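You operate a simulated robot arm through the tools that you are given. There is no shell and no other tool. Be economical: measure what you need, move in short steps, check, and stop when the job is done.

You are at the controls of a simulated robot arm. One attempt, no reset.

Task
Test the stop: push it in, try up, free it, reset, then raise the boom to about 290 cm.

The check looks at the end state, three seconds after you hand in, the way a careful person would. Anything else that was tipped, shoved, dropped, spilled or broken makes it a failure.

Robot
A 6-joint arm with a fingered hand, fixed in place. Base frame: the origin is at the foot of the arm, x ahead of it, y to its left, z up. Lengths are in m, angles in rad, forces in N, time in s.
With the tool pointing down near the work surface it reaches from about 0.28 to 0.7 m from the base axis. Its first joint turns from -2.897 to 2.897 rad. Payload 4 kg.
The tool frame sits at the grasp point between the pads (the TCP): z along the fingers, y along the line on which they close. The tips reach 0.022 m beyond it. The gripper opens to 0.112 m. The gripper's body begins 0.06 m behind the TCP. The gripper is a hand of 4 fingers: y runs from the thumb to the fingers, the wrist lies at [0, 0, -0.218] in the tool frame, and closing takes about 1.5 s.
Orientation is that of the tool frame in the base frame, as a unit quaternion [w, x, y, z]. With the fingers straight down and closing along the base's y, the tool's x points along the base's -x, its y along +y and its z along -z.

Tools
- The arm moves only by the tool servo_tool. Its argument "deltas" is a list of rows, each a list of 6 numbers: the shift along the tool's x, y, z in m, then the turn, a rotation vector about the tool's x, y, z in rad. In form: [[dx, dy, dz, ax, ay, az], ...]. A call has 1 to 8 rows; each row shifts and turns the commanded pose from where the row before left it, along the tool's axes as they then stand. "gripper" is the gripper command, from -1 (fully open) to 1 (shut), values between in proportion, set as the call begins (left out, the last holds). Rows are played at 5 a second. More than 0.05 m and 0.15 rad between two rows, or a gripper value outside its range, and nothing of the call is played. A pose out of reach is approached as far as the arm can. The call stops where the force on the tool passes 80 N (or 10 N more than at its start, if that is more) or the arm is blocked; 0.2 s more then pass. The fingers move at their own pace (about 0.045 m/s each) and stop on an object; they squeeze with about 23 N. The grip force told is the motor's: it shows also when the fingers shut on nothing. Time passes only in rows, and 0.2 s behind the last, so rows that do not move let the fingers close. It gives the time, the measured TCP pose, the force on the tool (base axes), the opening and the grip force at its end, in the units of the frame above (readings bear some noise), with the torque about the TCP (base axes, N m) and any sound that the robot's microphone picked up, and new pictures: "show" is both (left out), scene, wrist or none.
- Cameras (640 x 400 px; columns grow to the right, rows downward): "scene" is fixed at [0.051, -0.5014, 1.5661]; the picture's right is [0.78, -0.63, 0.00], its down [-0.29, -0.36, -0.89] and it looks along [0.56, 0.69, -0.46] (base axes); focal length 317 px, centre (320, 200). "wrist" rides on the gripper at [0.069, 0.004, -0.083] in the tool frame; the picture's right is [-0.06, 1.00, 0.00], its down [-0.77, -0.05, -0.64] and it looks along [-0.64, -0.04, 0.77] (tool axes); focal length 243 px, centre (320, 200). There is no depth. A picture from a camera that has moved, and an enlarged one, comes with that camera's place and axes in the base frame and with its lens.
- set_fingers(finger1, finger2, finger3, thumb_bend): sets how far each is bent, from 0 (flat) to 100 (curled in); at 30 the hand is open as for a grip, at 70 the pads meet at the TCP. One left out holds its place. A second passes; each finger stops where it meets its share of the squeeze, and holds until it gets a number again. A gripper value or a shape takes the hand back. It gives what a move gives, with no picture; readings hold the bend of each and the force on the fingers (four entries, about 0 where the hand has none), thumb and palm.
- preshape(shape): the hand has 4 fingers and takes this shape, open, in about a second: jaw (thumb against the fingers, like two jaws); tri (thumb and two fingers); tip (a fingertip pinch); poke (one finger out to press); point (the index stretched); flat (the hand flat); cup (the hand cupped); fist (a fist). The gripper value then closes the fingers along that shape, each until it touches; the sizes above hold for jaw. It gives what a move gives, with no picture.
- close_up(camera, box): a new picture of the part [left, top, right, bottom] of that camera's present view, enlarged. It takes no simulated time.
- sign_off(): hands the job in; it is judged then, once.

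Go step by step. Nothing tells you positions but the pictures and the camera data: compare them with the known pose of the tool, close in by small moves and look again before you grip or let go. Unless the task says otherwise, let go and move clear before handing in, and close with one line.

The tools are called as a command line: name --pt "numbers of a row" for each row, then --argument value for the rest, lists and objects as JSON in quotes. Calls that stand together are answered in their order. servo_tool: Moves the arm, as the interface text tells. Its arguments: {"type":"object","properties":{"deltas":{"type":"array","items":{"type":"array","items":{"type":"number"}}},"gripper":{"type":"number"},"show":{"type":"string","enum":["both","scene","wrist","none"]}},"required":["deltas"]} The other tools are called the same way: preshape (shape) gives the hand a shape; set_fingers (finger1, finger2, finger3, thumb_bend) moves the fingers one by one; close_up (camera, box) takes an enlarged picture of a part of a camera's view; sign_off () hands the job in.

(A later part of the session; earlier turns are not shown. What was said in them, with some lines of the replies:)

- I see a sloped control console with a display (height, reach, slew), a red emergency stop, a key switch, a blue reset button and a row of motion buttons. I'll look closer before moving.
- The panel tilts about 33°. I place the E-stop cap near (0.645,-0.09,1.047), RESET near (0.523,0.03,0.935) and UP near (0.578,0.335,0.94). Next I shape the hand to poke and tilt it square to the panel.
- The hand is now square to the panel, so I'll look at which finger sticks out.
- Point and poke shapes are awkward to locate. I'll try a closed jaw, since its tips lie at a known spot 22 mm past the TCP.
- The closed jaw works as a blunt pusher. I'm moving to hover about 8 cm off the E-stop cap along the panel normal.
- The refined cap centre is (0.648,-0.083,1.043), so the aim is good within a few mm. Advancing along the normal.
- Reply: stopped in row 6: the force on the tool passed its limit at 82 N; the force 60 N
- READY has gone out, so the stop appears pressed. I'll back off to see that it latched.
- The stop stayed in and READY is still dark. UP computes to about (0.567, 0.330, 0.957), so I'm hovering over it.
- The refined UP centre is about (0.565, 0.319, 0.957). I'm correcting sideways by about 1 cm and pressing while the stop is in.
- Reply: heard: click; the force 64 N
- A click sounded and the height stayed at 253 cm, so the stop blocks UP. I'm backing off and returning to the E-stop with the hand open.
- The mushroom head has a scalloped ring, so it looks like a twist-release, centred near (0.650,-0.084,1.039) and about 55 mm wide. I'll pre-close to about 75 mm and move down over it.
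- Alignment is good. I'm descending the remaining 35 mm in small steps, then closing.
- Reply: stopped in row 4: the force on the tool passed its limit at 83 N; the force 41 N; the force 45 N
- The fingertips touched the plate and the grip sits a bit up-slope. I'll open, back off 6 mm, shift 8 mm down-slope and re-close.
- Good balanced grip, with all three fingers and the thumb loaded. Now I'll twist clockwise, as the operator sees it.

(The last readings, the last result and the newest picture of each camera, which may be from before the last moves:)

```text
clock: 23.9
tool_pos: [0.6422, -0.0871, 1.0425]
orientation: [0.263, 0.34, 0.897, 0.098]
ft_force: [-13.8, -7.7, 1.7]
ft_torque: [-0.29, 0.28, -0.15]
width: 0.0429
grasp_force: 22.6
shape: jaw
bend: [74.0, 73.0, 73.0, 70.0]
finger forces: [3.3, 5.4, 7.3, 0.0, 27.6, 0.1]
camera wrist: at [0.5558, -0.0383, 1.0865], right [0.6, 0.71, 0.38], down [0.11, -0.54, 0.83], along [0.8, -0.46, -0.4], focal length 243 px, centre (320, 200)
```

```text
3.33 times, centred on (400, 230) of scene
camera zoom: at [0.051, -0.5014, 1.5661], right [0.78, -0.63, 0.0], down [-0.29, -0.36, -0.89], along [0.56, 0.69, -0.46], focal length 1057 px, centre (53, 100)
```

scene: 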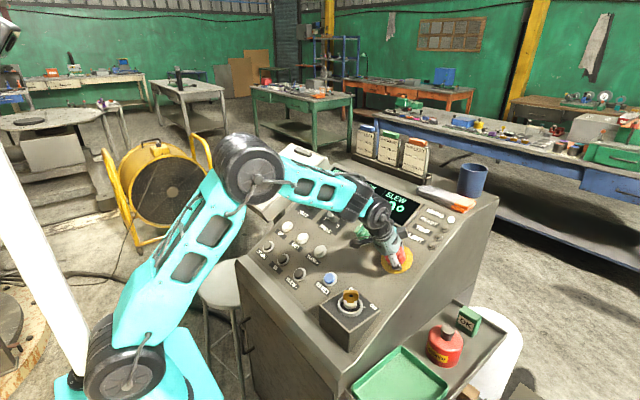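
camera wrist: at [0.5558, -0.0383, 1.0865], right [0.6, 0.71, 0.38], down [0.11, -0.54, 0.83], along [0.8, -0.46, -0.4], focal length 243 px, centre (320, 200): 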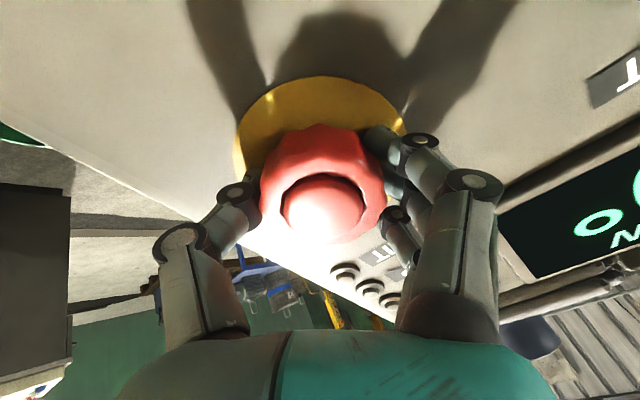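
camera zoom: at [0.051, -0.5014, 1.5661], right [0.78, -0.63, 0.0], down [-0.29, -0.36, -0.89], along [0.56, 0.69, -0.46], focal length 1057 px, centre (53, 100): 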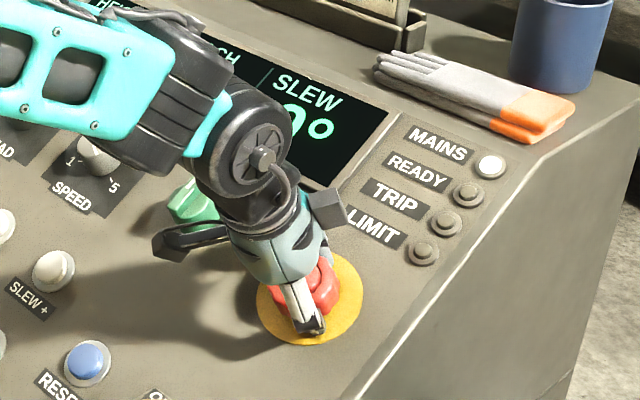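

The head seems to turn with the hand, but there has been no clear pop yet. Twisting a bit further.

servo_tool --pt "0 0 0 0 0 0.1" --pt "0 0 0 0 0 0.1" --pt "0 0 0 0 0 0.1" --pt "0 0 0 0 0 0.1"

close_up --camera "scene" --box '[320, 170, 480, 290]'

```text
clock: 24.9
tool_pos: [0.6428, -0.0873, 1.0433]
orientation: [0.239, 0.51, 0.813, 0.149]
ft_force: [-13.8, -10.0, 1.3]
ft_torque: [-0.67, 0.31, 0.6]
width: 0.043
grasp_force: 22.8
shape: jaw
bend: [75.0, 74.0, 73.0, 70.0]
finger forces: [9.5, 5.0, 6.1, 0.0, 28.1, 0.0]
camera wrist: at [0.5753, -0.0233, 1.099], right [0.78, 0.38, 0.5], down [-0.11, -0.71, 0.7], along [0.62, -0.6, -0.51], focal length 243 px, centre (320, 200)
```

scene: 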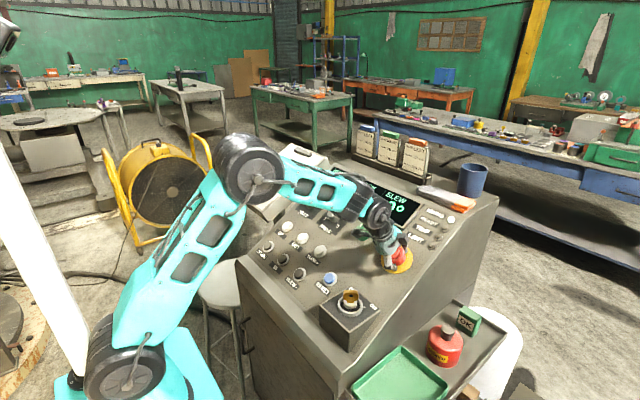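
wrist: 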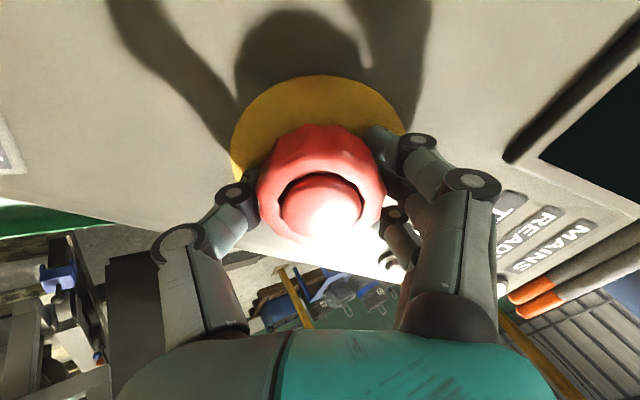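

```text
3.33 times, centred on (400, 230) of scene
camera zoom: at [0.051, -0.5014, 1.5661], right [0.78, -0.63, 0.0], down [-0.29, -0.36, -0.89], along [0.56, 0.69, -0.46], focal length 1057 px, centre (53, 100)
```

zoom: 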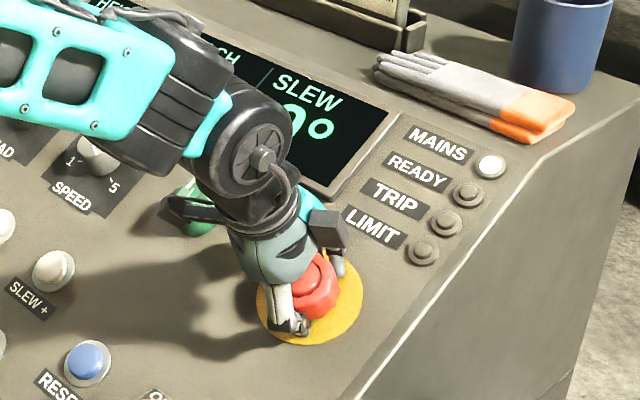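

Torque has risen to about 0.9 Nm, which suggests the end of the twist. I'll open, back off and look at the head.

servo_tool --pt "0 0 0 0 0 0" --pt "0 0 0 0 0 0" --pt "0 0 0 0 0 0" --pt "0 0 -0.03 0 0 0" --pt "0 0 -0.04 0 0 0" --pt "0 0 -0.04 0 0 0" --gripper -0.34 --show "none"

servo_tool --pt "0 0 0 0 0 -0.14" --pt "0 0 0 0 0 -0.14" --pt "0 0 0 0 0 -0.14" --pt "0 0 0 0 0 -0.14" --pt "0 0 0 0 0 -0.14" --pt "0 0 0 0 0 -0.14" --pt "0 0 0 0 0 -0.14" --pt "0 0 0 0 0 -0.14"

close_up --camera "scene" --box '[320, 170, 480, 290]'

close_up --camera "wrist" --box '[220, 0, 440, 200]'

```text
clock: 26.3
tool_pos: [0.5863, -0.0889, 1.1356]
orientation: [0.239, 0.51, 0.812, 0.149]
ft_force: [0.0, 0.5, 0.2]
ft_torque: [-0.01, -0.01, 0.03]
width: 0.0745
grasp_force: 0.1
shape: jaw
bend: [69.0, 69.0, 69.0, 66.0]
finger forces: [0.0, 0.1, 0.1, 0.0, 0.0, 0.0]
```

```text
clock: 28.1
tool_pos: [0.5835, -0.0884, 1.136]
orientation: [0.282, 0.0, 0.959, -0.001]
ft_force: [0.4, -0.4, 0.1]
ft_torque: [-0.01, -0.01, 0.0]
width: 0.0748
grasp_force: 0.1
shape: jaw
bend: [69.0, 69.0, 69.0, 66.0]
finger forces: [0.0, 0.0, 0.0, 0.0, 0.0, 0.0]
camera wrist: at [0.4799, -0.0833, 1.1679], right [0.05, 1.0, 0.03], down [0.3, -0.05, 0.95], along [0.95, -0.04, -0.3], focal length 243 px, centre (320, 200)
```

scene: 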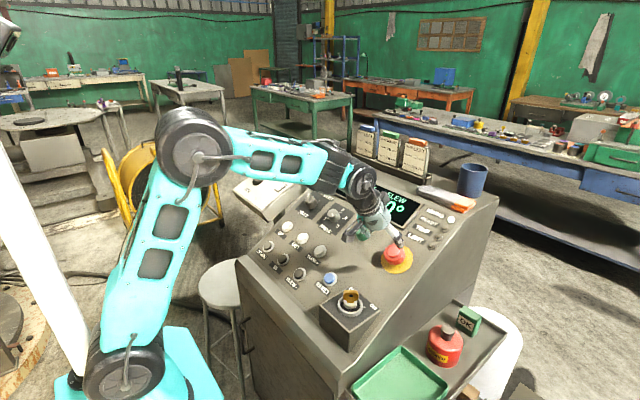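
wrist: 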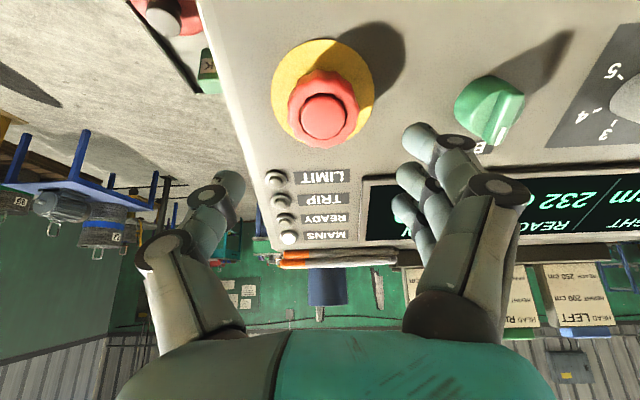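

```text
3.33 times, centred on (400, 230) of scene
camera zoom: at [0.051, -0.5014, 1.5661], right [0.78, -0.63, 0.0], down [-0.29, -0.36, -0.89], along [0.56, 0.69, -0.46], focal length 1057 px, centre (53, 100)
```

zoom: 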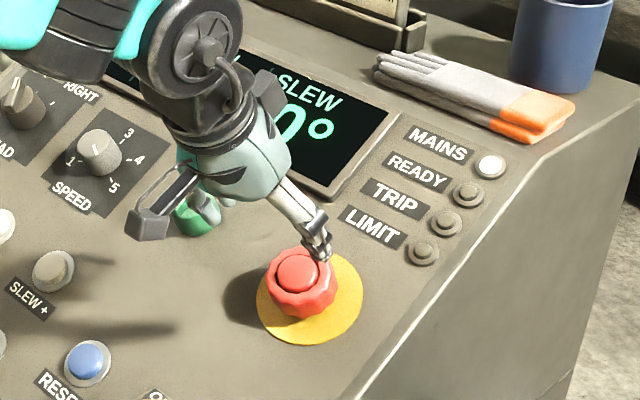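

```text
2.00 times, centred on (330, 100) of wrist
camera zoom: at [0.4799, -0.0833, 1.1679], right [0.05, 1.0, 0.03], down [0.3, -0.05, 0.95], along [0.95, -0.04, -0.3], focal length 485 px, centre (300, 400)
```

zoom: 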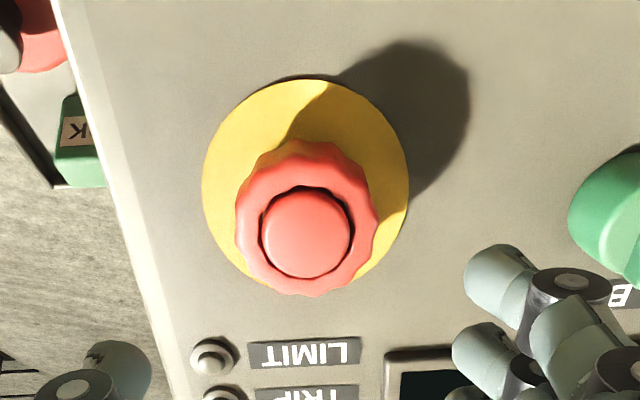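

The head has clearly popped back up (scene pixel higher, larger gap to the plate). Next I'll close the fingers and hover over RESET near (0.526, 0.036, 0.931).

servo_tool --pt "0.032 0.025 0.0 0 0 0" --pt "0.032 0.025 0.0 0 0 0" --pt "0.032 0.025 0.01 0 0 0" --pt "0.032 0.025 0.015 0 0 0" --pt "0.032 0.025 0.015 0 0 0" --pt "0 0 0 0 0 0" --pt "0 0 0 0 0 0" --gripper 1

close_up --camera "scene" --box '[270, 190, 430, 310]'

```text
clock: 29.7
tool_pos: [0.4705, 0.0376, 1.0152]
orientation: [0.281, 0.001, 0.96, -0.001]
ft_force: [0.4, -0.4, -0.2]
ft_torque: [0.0, -0.01, -0.02]
width: 0.0
grasp_force: 23.0
shape: jaw
bend: [66.0, 55.0, 66.0, 65.0]
finger forces: [0.0, 0.0, 0.0, 0.1, 0.0, 0.0]
camera wrist: at [0.3665, 0.0421, 1.0468], right [0.05, 1.0, 0.03], down [0.3, -0.05, 0.95], along [0.95, -0.04, -0.3], focal length 243 px, centre (320, 200)
```

scene: 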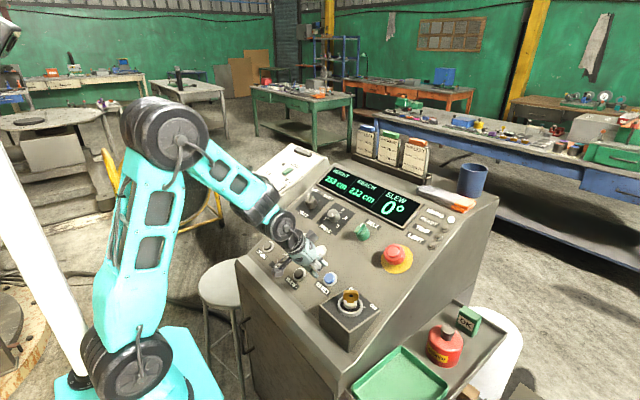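
wrist: 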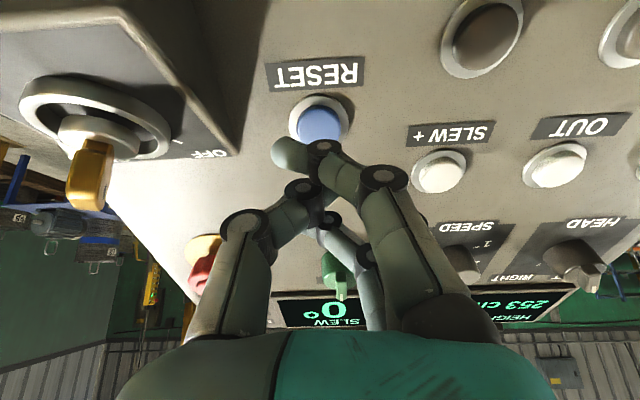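

```text
3.33 times, centred on (350, 250) of scene
camera zoom: at [0.051, -0.5014, 1.5661], right [0.78, -0.63, 0.0], down [-0.29, -0.36, -0.89], along [0.56, 0.69, -0.46], focal length 1057 px, centre (220, 33)
```

zoom: 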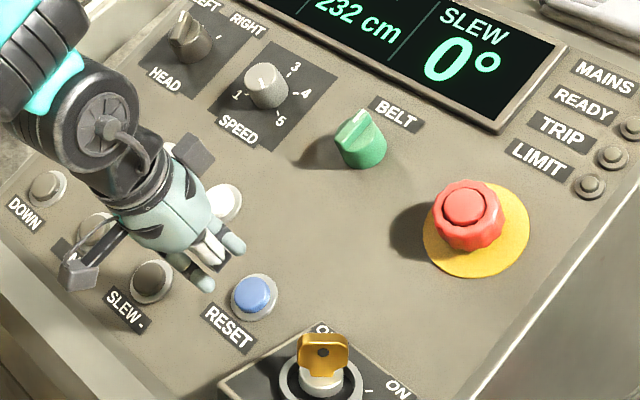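

RESET triangulates to (0.525,0.036,0.936), dead ahead of the fingertips. Pressing it.

servo_tool --pt "-0.003 0 0.02 0 0 0" --pt "0 0 0.02 0 0 0" --pt "0 0 0.008 0 0 0" --pt "0 0 0.005 0 0 0" --pt "0 0 0.004 0 0 0" --pt "0 0 0.003 0 0 0" --pt "0 0 0.003 0 0 0"

close_up --camera "scene" --box '[320, 160, 480, 290]'

```text
clock: 31.3
tool_pos: [0.506, 0.0383, 0.966]
orientation: [0.283, 0.0, 0.959, 0.0]
ft_force: [-31.2, 4.0, 41.0]
ft_torque: [0.55, 0.28, 0.34]
width: 0.0
grasp_force: 23.1
shape: jaw
bend: [66.0, 68.0, 66.0, 68.0]
finger forces: [0.1, 76.0, 0.0, 0.0, 0.0, 0.0]
heard: click
camera wrist: at [0.4018, 0.0414, 0.9976], right [0.05, 1.0, 0.03], down [0.29, -0.05, 0.95], along [0.95, -0.04, -0.3], focal length 243 px, centre (320, 200)
```

scene: 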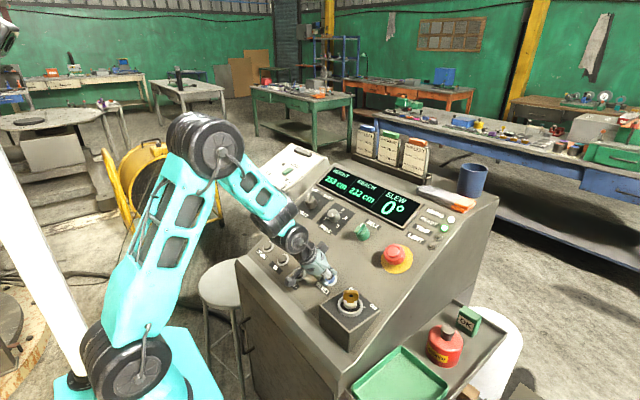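
wrist: 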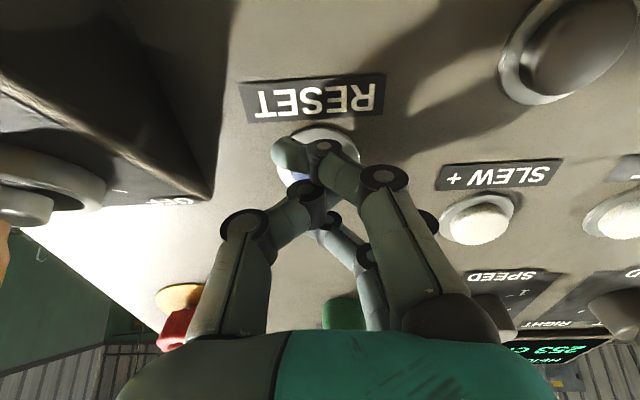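

```text
3.08 times, centred on (400, 225) of scene
camera zoom: at [0.051, -0.5014, 1.5661], right [0.78, -0.63, 0.0], down [-0.29, -0.36, -0.89], along [0.56, 0.69, -0.46], focal length 976 px, centre (74, 123)
```

zoom: 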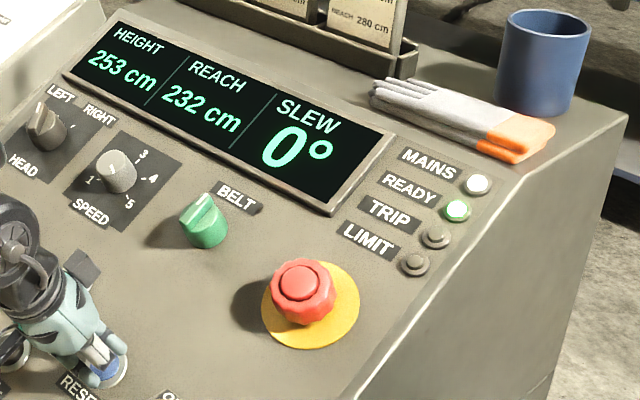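

A click sounded and READY is green again. I'm retracting and going back over to UP.

servo_tool --pt "0 0 -0.04 0 0 0" --pt "0 0 -0.04 0 0 0" --pt "-0.007 0.047 0 0 0 0" --pt "-0.007 0.047 0 0 0 0" --pt "-0.007 0.047 0.005 0 0 0" --pt "-0.007 0.047 0.007 0 0 0" --pt "-0.007 0.047 0.007 0 0 0" --pt "-0.006 0.047 0.007 0 0 0"

```text
clock: 33.1
tool_pos: [0.511, 0.323, 1.0318]
orientation: [0.282, 0.001, 0.959, -0.001]
ft_force: [-0.4, -0.1, -0.4]
ft_torque: [-0.02, 0.03, 0.02]
width: 0.0002
grasp_force: 23.0
shape: jaw
bend: [66.0, 57.0, 66.0, 67.0]
finger forces: [0.0, 0.1, 0.1, 0.1, 0.0, 0.0]
camera wrist: at [0.4078, 0.3255, 1.0629], right [0.06, 1.0, 0.03], down [0.3, -0.05, 0.95], along [0.95, -0.04, -0.3], focal length 243 px, centre (320, 200)
```

scene: 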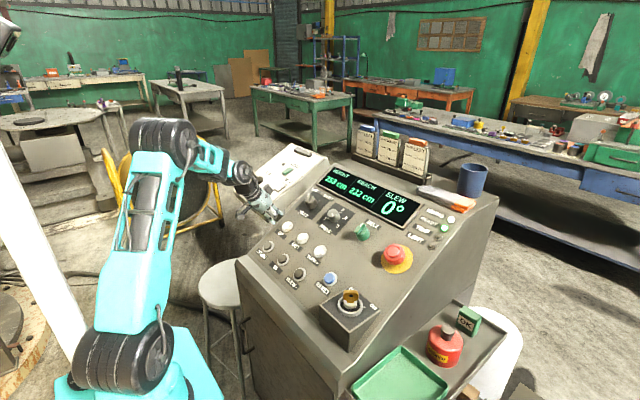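
wrist: 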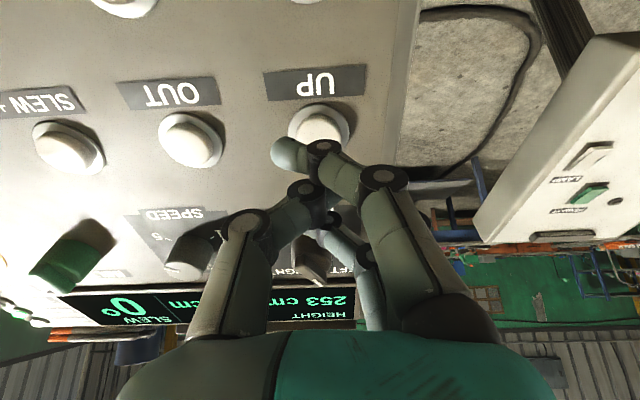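

Hand is centred on UP. I'm pressing gradually and watching the height.

servo_tool --pt "0 0 0.02 0 0 0" --pt "0 0 0.02 0 0 0" --pt "0 0 0.005 0 0 0" --pt "0 0 0.004 0 0 0" --show "scene"

close_up --camera "scene" --box '[240, 150, 400, 250]'

```text
clock: 34.1
tool_pos: [0.5389, 0.3209, 0.9909]
orientation: [0.283, 0.0, 0.959, 0.0]
ft_force: [-5.5, 1.6, 8.4]
ft_torque: [0.15, 0.06, 0.08]
width: 0.0002
grasp_force: 23.5
shape: jaw
bend: [66.0, 58.0, 66.0, 67.0]
finger forces: [0.0, 0.0, 0.0, 0.0, 0.1, 0.0]
heard: click
```

scene: 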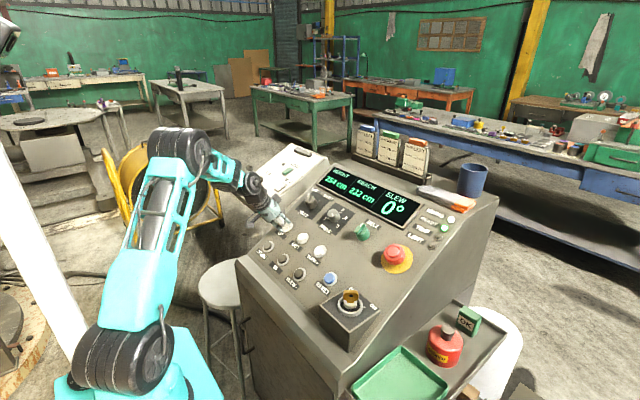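

```text
4.00 times, centred on (320, 200) of scene
camera zoom: at [0.051, -0.5014, 1.5661], right [0.78, -0.63, 0.0], down [-0.29, -0.36, -0.89], along [0.56, 0.69, -0.46], focal length 1268 px, centre (320, 200)
```

zoom: 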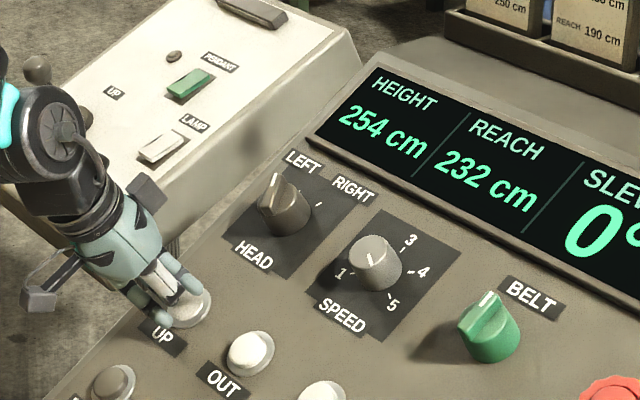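

Height has reached 254 cm and is moving. I'll hold one second to measure the rate.

servo_tool --pt "0 0 0.002 0 0 0" --pt "0 0 0 0 0 0" --pt "0 0 0 0 0 0" --pt "0 0 0 0 0 0" --show "none"

close_up --camera "scene" --box '[310, 160, 410, 222]'

```text
clock: 35.1
tool_pos: [0.5398, 0.3209, 0.9885]
orientation: [0.281, 0.0, 0.96, 0.0]
ft_force: [-17.0, 6.0, 22.6]
ft_torque: [0.37, 0.14, 0.31]
width: 0.0001
grasp_force: 23.3
shape: jaw
bend: [66.0, 61.0, 66.0, 67.0]
finger forces: [0.0, 44.1, 0.0, 0.0, 0.0, 0.0]
```

```text
6.40 times, centred on (360, 191) of scene
camera zoom: at [0.051, -0.5014, 1.5661], right [0.78, -0.63, 0.0], down [-0.29, -0.36, -0.89], along [0.56, 0.69, -0.46], focal length 2030 px, centre (64, 258)
```

zoom: 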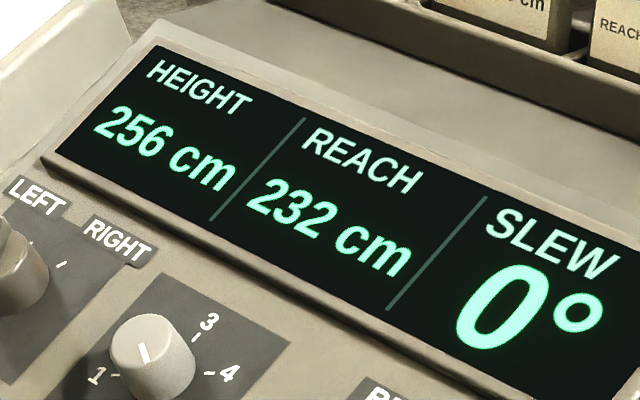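

It rises about 2–2.5 cm/s with no other reading changing. I'll keep holding.

servo_tool --pt "0 0 0 0 0 0" --pt "0 0 0 0 0 0" --pt "0 0 0 0 0 0" --pt "0 0 0 0 0 0" --pt "0 0 0 0 0 0" --pt "0 0 0 0 0 0" --pt "0 0 0 0 0 0" --pt "0 0 0 0 0 0" --show "none"

servo_tool --pt "0 0 0 0 0 0" --pt "0 0 0 0 0 0" --pt "0 0 0 0 0 0" --pt "0 0 0 0 0 0" --pt "0 0 0 0 0 0" --pt "0 0 0 0 0 0" --pt "0 0 0 0 0 0" --pt "0 0 0 0 0 0" --show "none"

servo_tool --pt "0 0 0 0 0 0" --pt "0 0 0 0 0 0" --pt "0 0 0 0 0 0" --pt "0 0 0 0 0 0" --pt "0 0 0 0 0 0" --pt "0 0 0 0 0 0" --pt "0 0 0 0 0 0" --pt "0 0 0 0 0 0" --show "none"

close_up --camera "scene" --box '[310, 160, 470, 260]'

```text
clock: 36.9
tool_pos: [0.5402, 0.3201, 0.9885]
orientation: [0.282, 0.0, 0.959, -0.001]
ft_force: [-16.5, 7.7, 27.9]
ft_torque: [0.53, 0.08, 0.27]
width: 0.0
grasp_force: 22.6
shape: jaw
bend: [66.0, 62.0, 66.0, 67.0]
finger forces: [0.1, 46.9, 0.1, 0.0, 0.1, 0.1]
```

```text
clock: 38.7
tool_pos: [0.5405, 0.3196, 0.9895]
orientation: [0.283, 0.001, 0.959, -0.001]
ft_force: [-15.7, 8.6, 29.8]
ft_torque: [0.54, 0.02, 0.26]
width: 0.0
grasp_force: 22.8
shape: jaw
bend: [66.0, 62.0, 66.0, 67.0]
finger forces: [0.1, 47.6, 0.0, 0.0, 0.0, 0.0]
```

```text
clock: 40.5
tool_pos: [0.5399, 0.3199, 0.9896]
orientation: [0.283, 0.0, 0.959, -0.001]
ft_force: [-13.6, 8.9, 30.3]
ft_torque: [0.56, -0.02, 0.27]
width: 0.0
grasp_force: 23.1
shape: jaw
bend: [66.0, 62.0, 66.0, 67.0]
finger forces: [0.0, 47.4, 0.1, 0.1, 0.0, 0.0]
```

```text
4.00 times, centred on (390, 210) of scene
camera zoom: at [0.051, -0.5014, 1.5661], right [0.78, -0.63, 0.0], down [-0.29, -0.36, -0.89], along [0.56, 0.69, -0.46], focal length 1268 px, centre (40, 160)
```

zoom: 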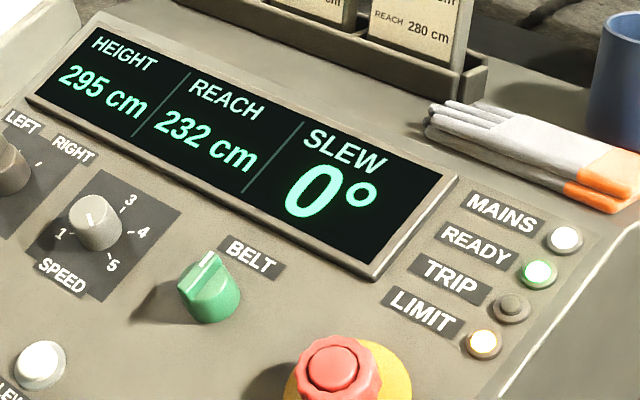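

It sped up while held and is now at 295 with LIMIT lit, an overshoot. I'll release at once and bring it down a little with DOWN.

servo_tool --pt "0 0 -0.04 0 0 0" --pt "0 0 -0.02 0 0 0" --pt "0.033 0.001 0 0 0 0" --pt "0.033 0.002 0 0 0 0" --pt "0.034 0.001 0 0 0 0" --pt "0 0 0 0 0 0"

close_up --camera "scene" --box '[310, 160, 470, 260]'

close_up --camera "scene" --box '[220, 190, 380, 290]'

```text
clock: 41.9
tool_pos: [0.4227, 0.3232, 0.9826]
orientation: [0.282, 0.0, 0.959, 0.0]
ft_force: [-0.2, 0.5, -0.3]
ft_torque: [0.01, -0.02, -0.03]
width: 0.0
grasp_force: 22.0
shape: jaw
bend: [66.0, 57.0, 66.0, 67.0]
finger forces: [0.1, 0.0, 0.0, 0.0, 0.0, 0.0]
camera wrist: at [0.3199, 0.3267, 1.0154], right [0.06, 1.0, 0.03], down [0.3, -0.05, 0.95], along [0.95, -0.04, -0.3], focal length 243 px, centre (320, 200)
```

scene: 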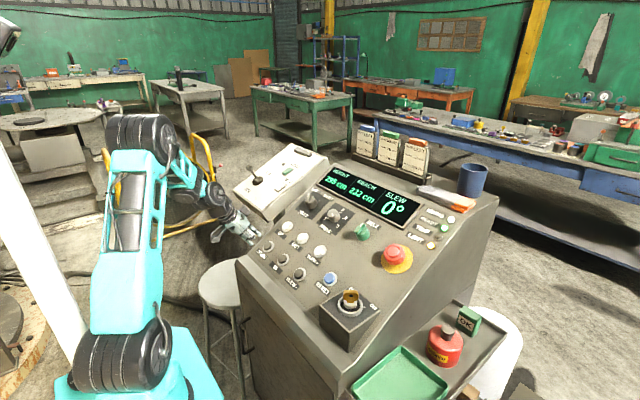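
wrist: 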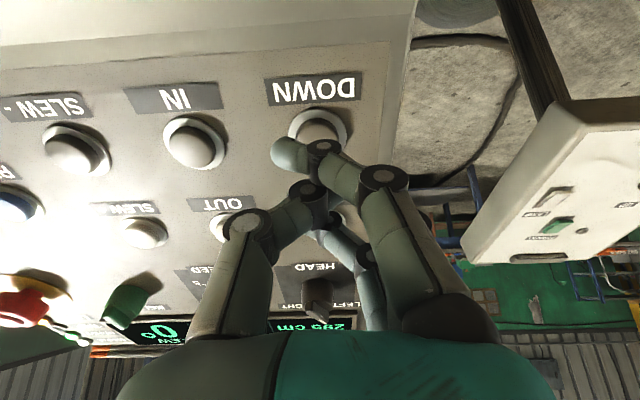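

```text
4.00 times, centred on (390, 210) of scene
camera zoom: at [0.051, -0.5014, 1.5661], right [0.78, -0.63, 0.0], down [-0.29, -0.36, -0.89], along [0.56, 0.69, -0.46], focal length 1268 px, centre (40, 160)
```

zoom: 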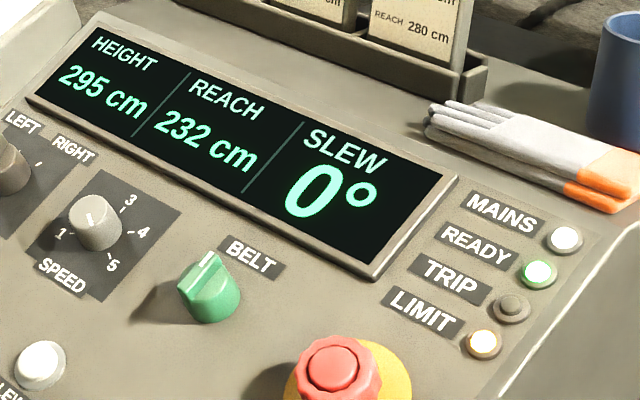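

```text
4.00 times, centred on (300, 240) of scene
camera zoom: at [0.051, -0.5014, 1.5661], right [0.78, -0.63, 0.0], down [-0.29, -0.36, -0.89], along [0.56, 0.69, -0.46], focal length 1268 px, centre (400, 40)
```

zoom: 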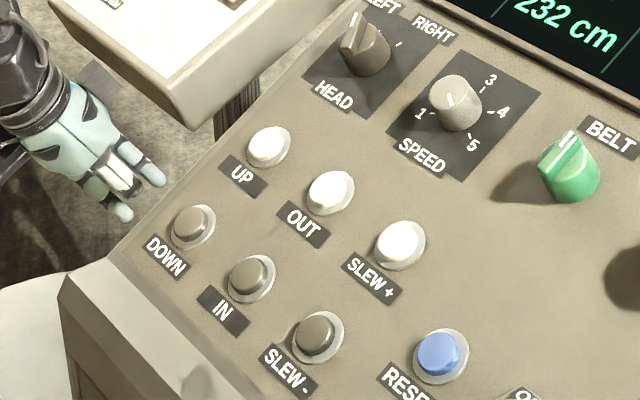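

Stable at 295 cm. The hand is aligned over DOWN the same way as it was on UP, so I'll press it and check in short steps.

servo_tool --pt "0 0 0.02 0 0 0" --pt "0 0 0.02 0 0 0" --pt "0 0 0.013 0 0 0" --pt "0 0 0.005 0 0 0" --show "none"

close_up --camera "scene" --box '[310, 160, 470, 260]'

```text
clock: 42.9
tool_pos: [0.4558, 0.3248, 0.9349]
orientation: [0.282, 0.0, 0.959, -0.001]
ft_force: [-3.0, 0.6, 2.8]
ft_torque: [0.04, 0.02, 0.0]
width: 0.0
grasp_force: 22.8
shape: jaw
bend: [66.0, 57.0, 66.0, 67.0]
finger forces: [0.0, 0.0, 0.1, 0.1, 0.0, 0.0]
heard: click
```

```text
4.00 times, centred on (390, 210) of scene
camera zoom: at [0.051, -0.5014, 1.5661], right [0.78, -0.63, 0.0], down [-0.29, -0.36, -0.89], along [0.56, 0.69, -0.46], focal length 1268 px, centre (40, 160)
```

zoom: 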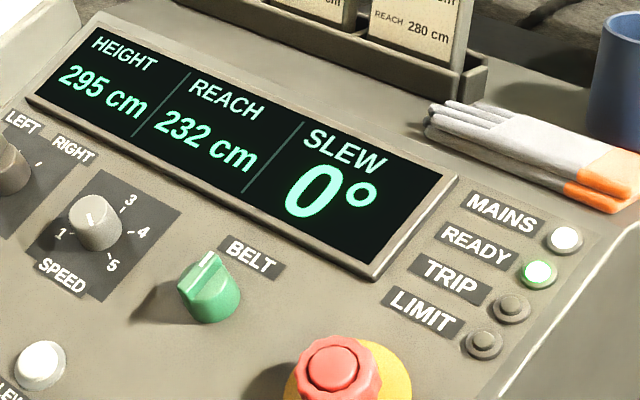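

LIMIT has cleared, so it's starting down. Holding briefly.

servo_tool --pt "0 0 0.002 0 0 0" --pt "0 0 0 0 0 0" --pt "0 0 0 0 0 0" --show "none"

close_up --camera "scene" --box '[310, 160, 470, 260]'

```text
clock: 43.7
tool_pos: [0.4561, 0.3239, 0.9339]
orientation: [0.281, 0.0, 0.96, -0.001]
ft_force: [-5.7, 3.5, 3.1]
ft_torque: [0.1, 0.04, 0.1]
width: 0.0
grasp_force: 22.8
shape: jaw
bend: [66.0, 57.0, 66.0, 67.0]
finger forces: [0.0, 0.0, 0.0, 0.1, 0.0, 0.1]
```

```text
4.00 times, centred on (390, 210) of scene
camera zoom: at [0.051, -0.5014, 1.5661], right [0.78, -0.63, 0.0], down [-0.29, -0.36, -0.89], along [0.56, 0.69, -0.46], focal length 1268 px, centre (40, 160)
```

zoom: 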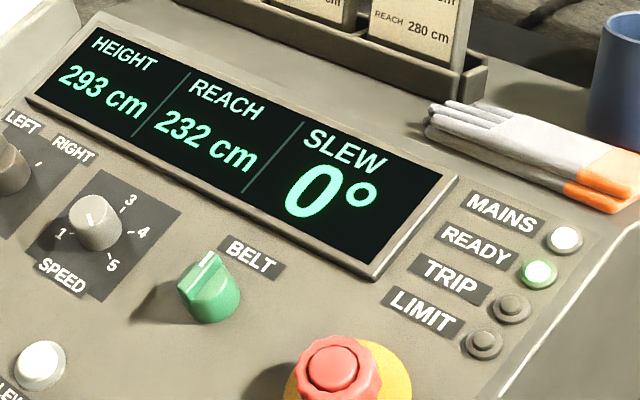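

Now at 293 cm. I'll hold about half a second more, then release.

servo_tool --pt "0 0 0 0 0 0" --pt "0 0 0 0 0 0" --pt "0 0 -0.03 0 0 0" --pt "0 0 0 0 0 0" --pt "0 0 0 0 0 0" --show "none"

close_up --camera "scene" --box '[310, 160, 470, 260]'

```text
clock: 44.9
tool_pos: [0.4413, 0.3231, 0.958]
orientation: [0.282, 0.001, 0.959, -0.001]
ft_force: [-0.8, -0.2, -0.4]
ft_torque: [0.02, 0.01, -0.03]
width: 0.0
grasp_force: 23.4
shape: jaw
bend: [66.0, 56.0, 66.0, 67.0]
finger forces: [0.0, 0.1, 0.0, 0.0, 0.0, 0.0]
```

```text
4.00 times, centred on (390, 210) of scene
camera zoom: at [0.051, -0.5014, 1.5661], right [0.78, -0.63, 0.0], down [-0.29, -0.36, -0.89], along [0.56, 0.69, -0.46], focal length 1268 px, centre (40, 160)
```

zoom: 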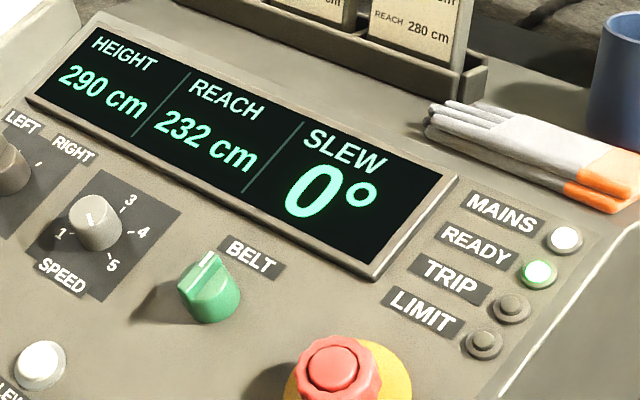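

Exactly 290 cm, READY lit and LIMIT clear. Backing well clear and checking that it holds.

servo_tool --pt "0 0 -0.04 0 0 0" --pt "0 0 -0.04 0 0 0" --pt "0 0 -0.04 0 0 0" --pt "0 0 -0.04 0 0 0" --pt "0 0 0 0 0 0"

close_up --camera "scene" --box '[310, 160, 470, 260]'

```text
clock: 46.1
tool_pos: [0.3531, 0.3236, 1.0936]
orientation: [0.282, 0.001, 0.96, -0.002]
ft_force: [-0.4, 0.2, 0.2]
ft_torque: [0.01, -0.03, 0.02]
width: 0.0
grasp_force: 23.4
shape: jaw
bend: [66.0, 56.0, 66.0, 67.0]
finger forces: [0.0, 0.0, 0.0, 0.0, 0.0, 0.0]
camera wrist: at [0.2494, 0.3287, 1.1255], right [0.06, 1.0, 0.03], down [0.3, -0.05, 0.95], along [0.95, -0.04, -0.3], focal length 243 px, centre (320, 200)
```

scene: 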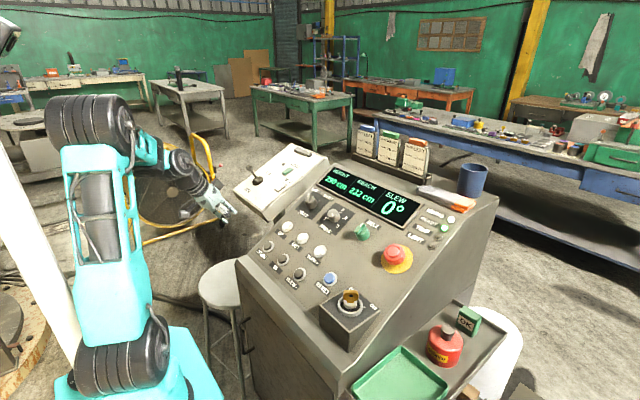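
wrist: 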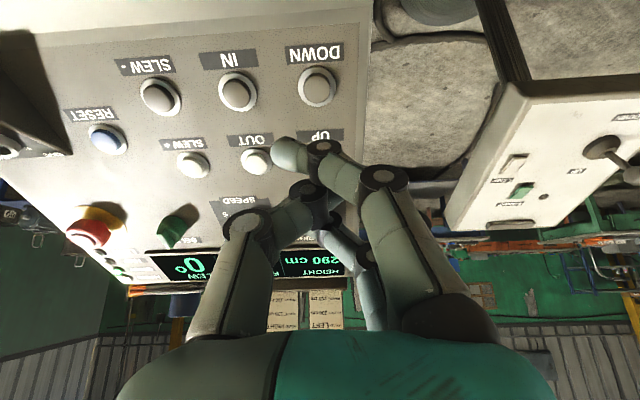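

```text
4.00 times, centred on (390, 210) of scene
camera zoom: at [0.051, -0.5014, 1.5661], right [0.78, -0.63, 0.0], down [-0.29, -0.36, -0.89], along [0.56, 0.69, -0.46], focal length 1268 px, centre (40, 160)
```

zoom: 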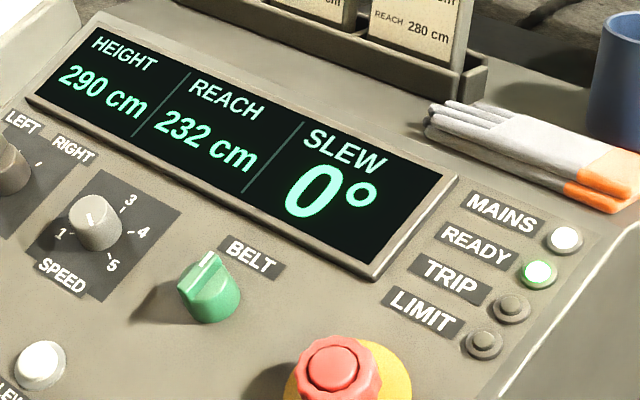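

The display holds at 290 cm, the stop is out, READY is on and the hand is clear, so I'm handing in.

sign_off

```text
The job is handed in.
```

The stop test is done and the boom stands at 290 cm: the stop blocked UP when pushed in, then I freed and reset it; on the raise it overshot to 295 cm (LIMIT lit), so I brought it back with DOWN.
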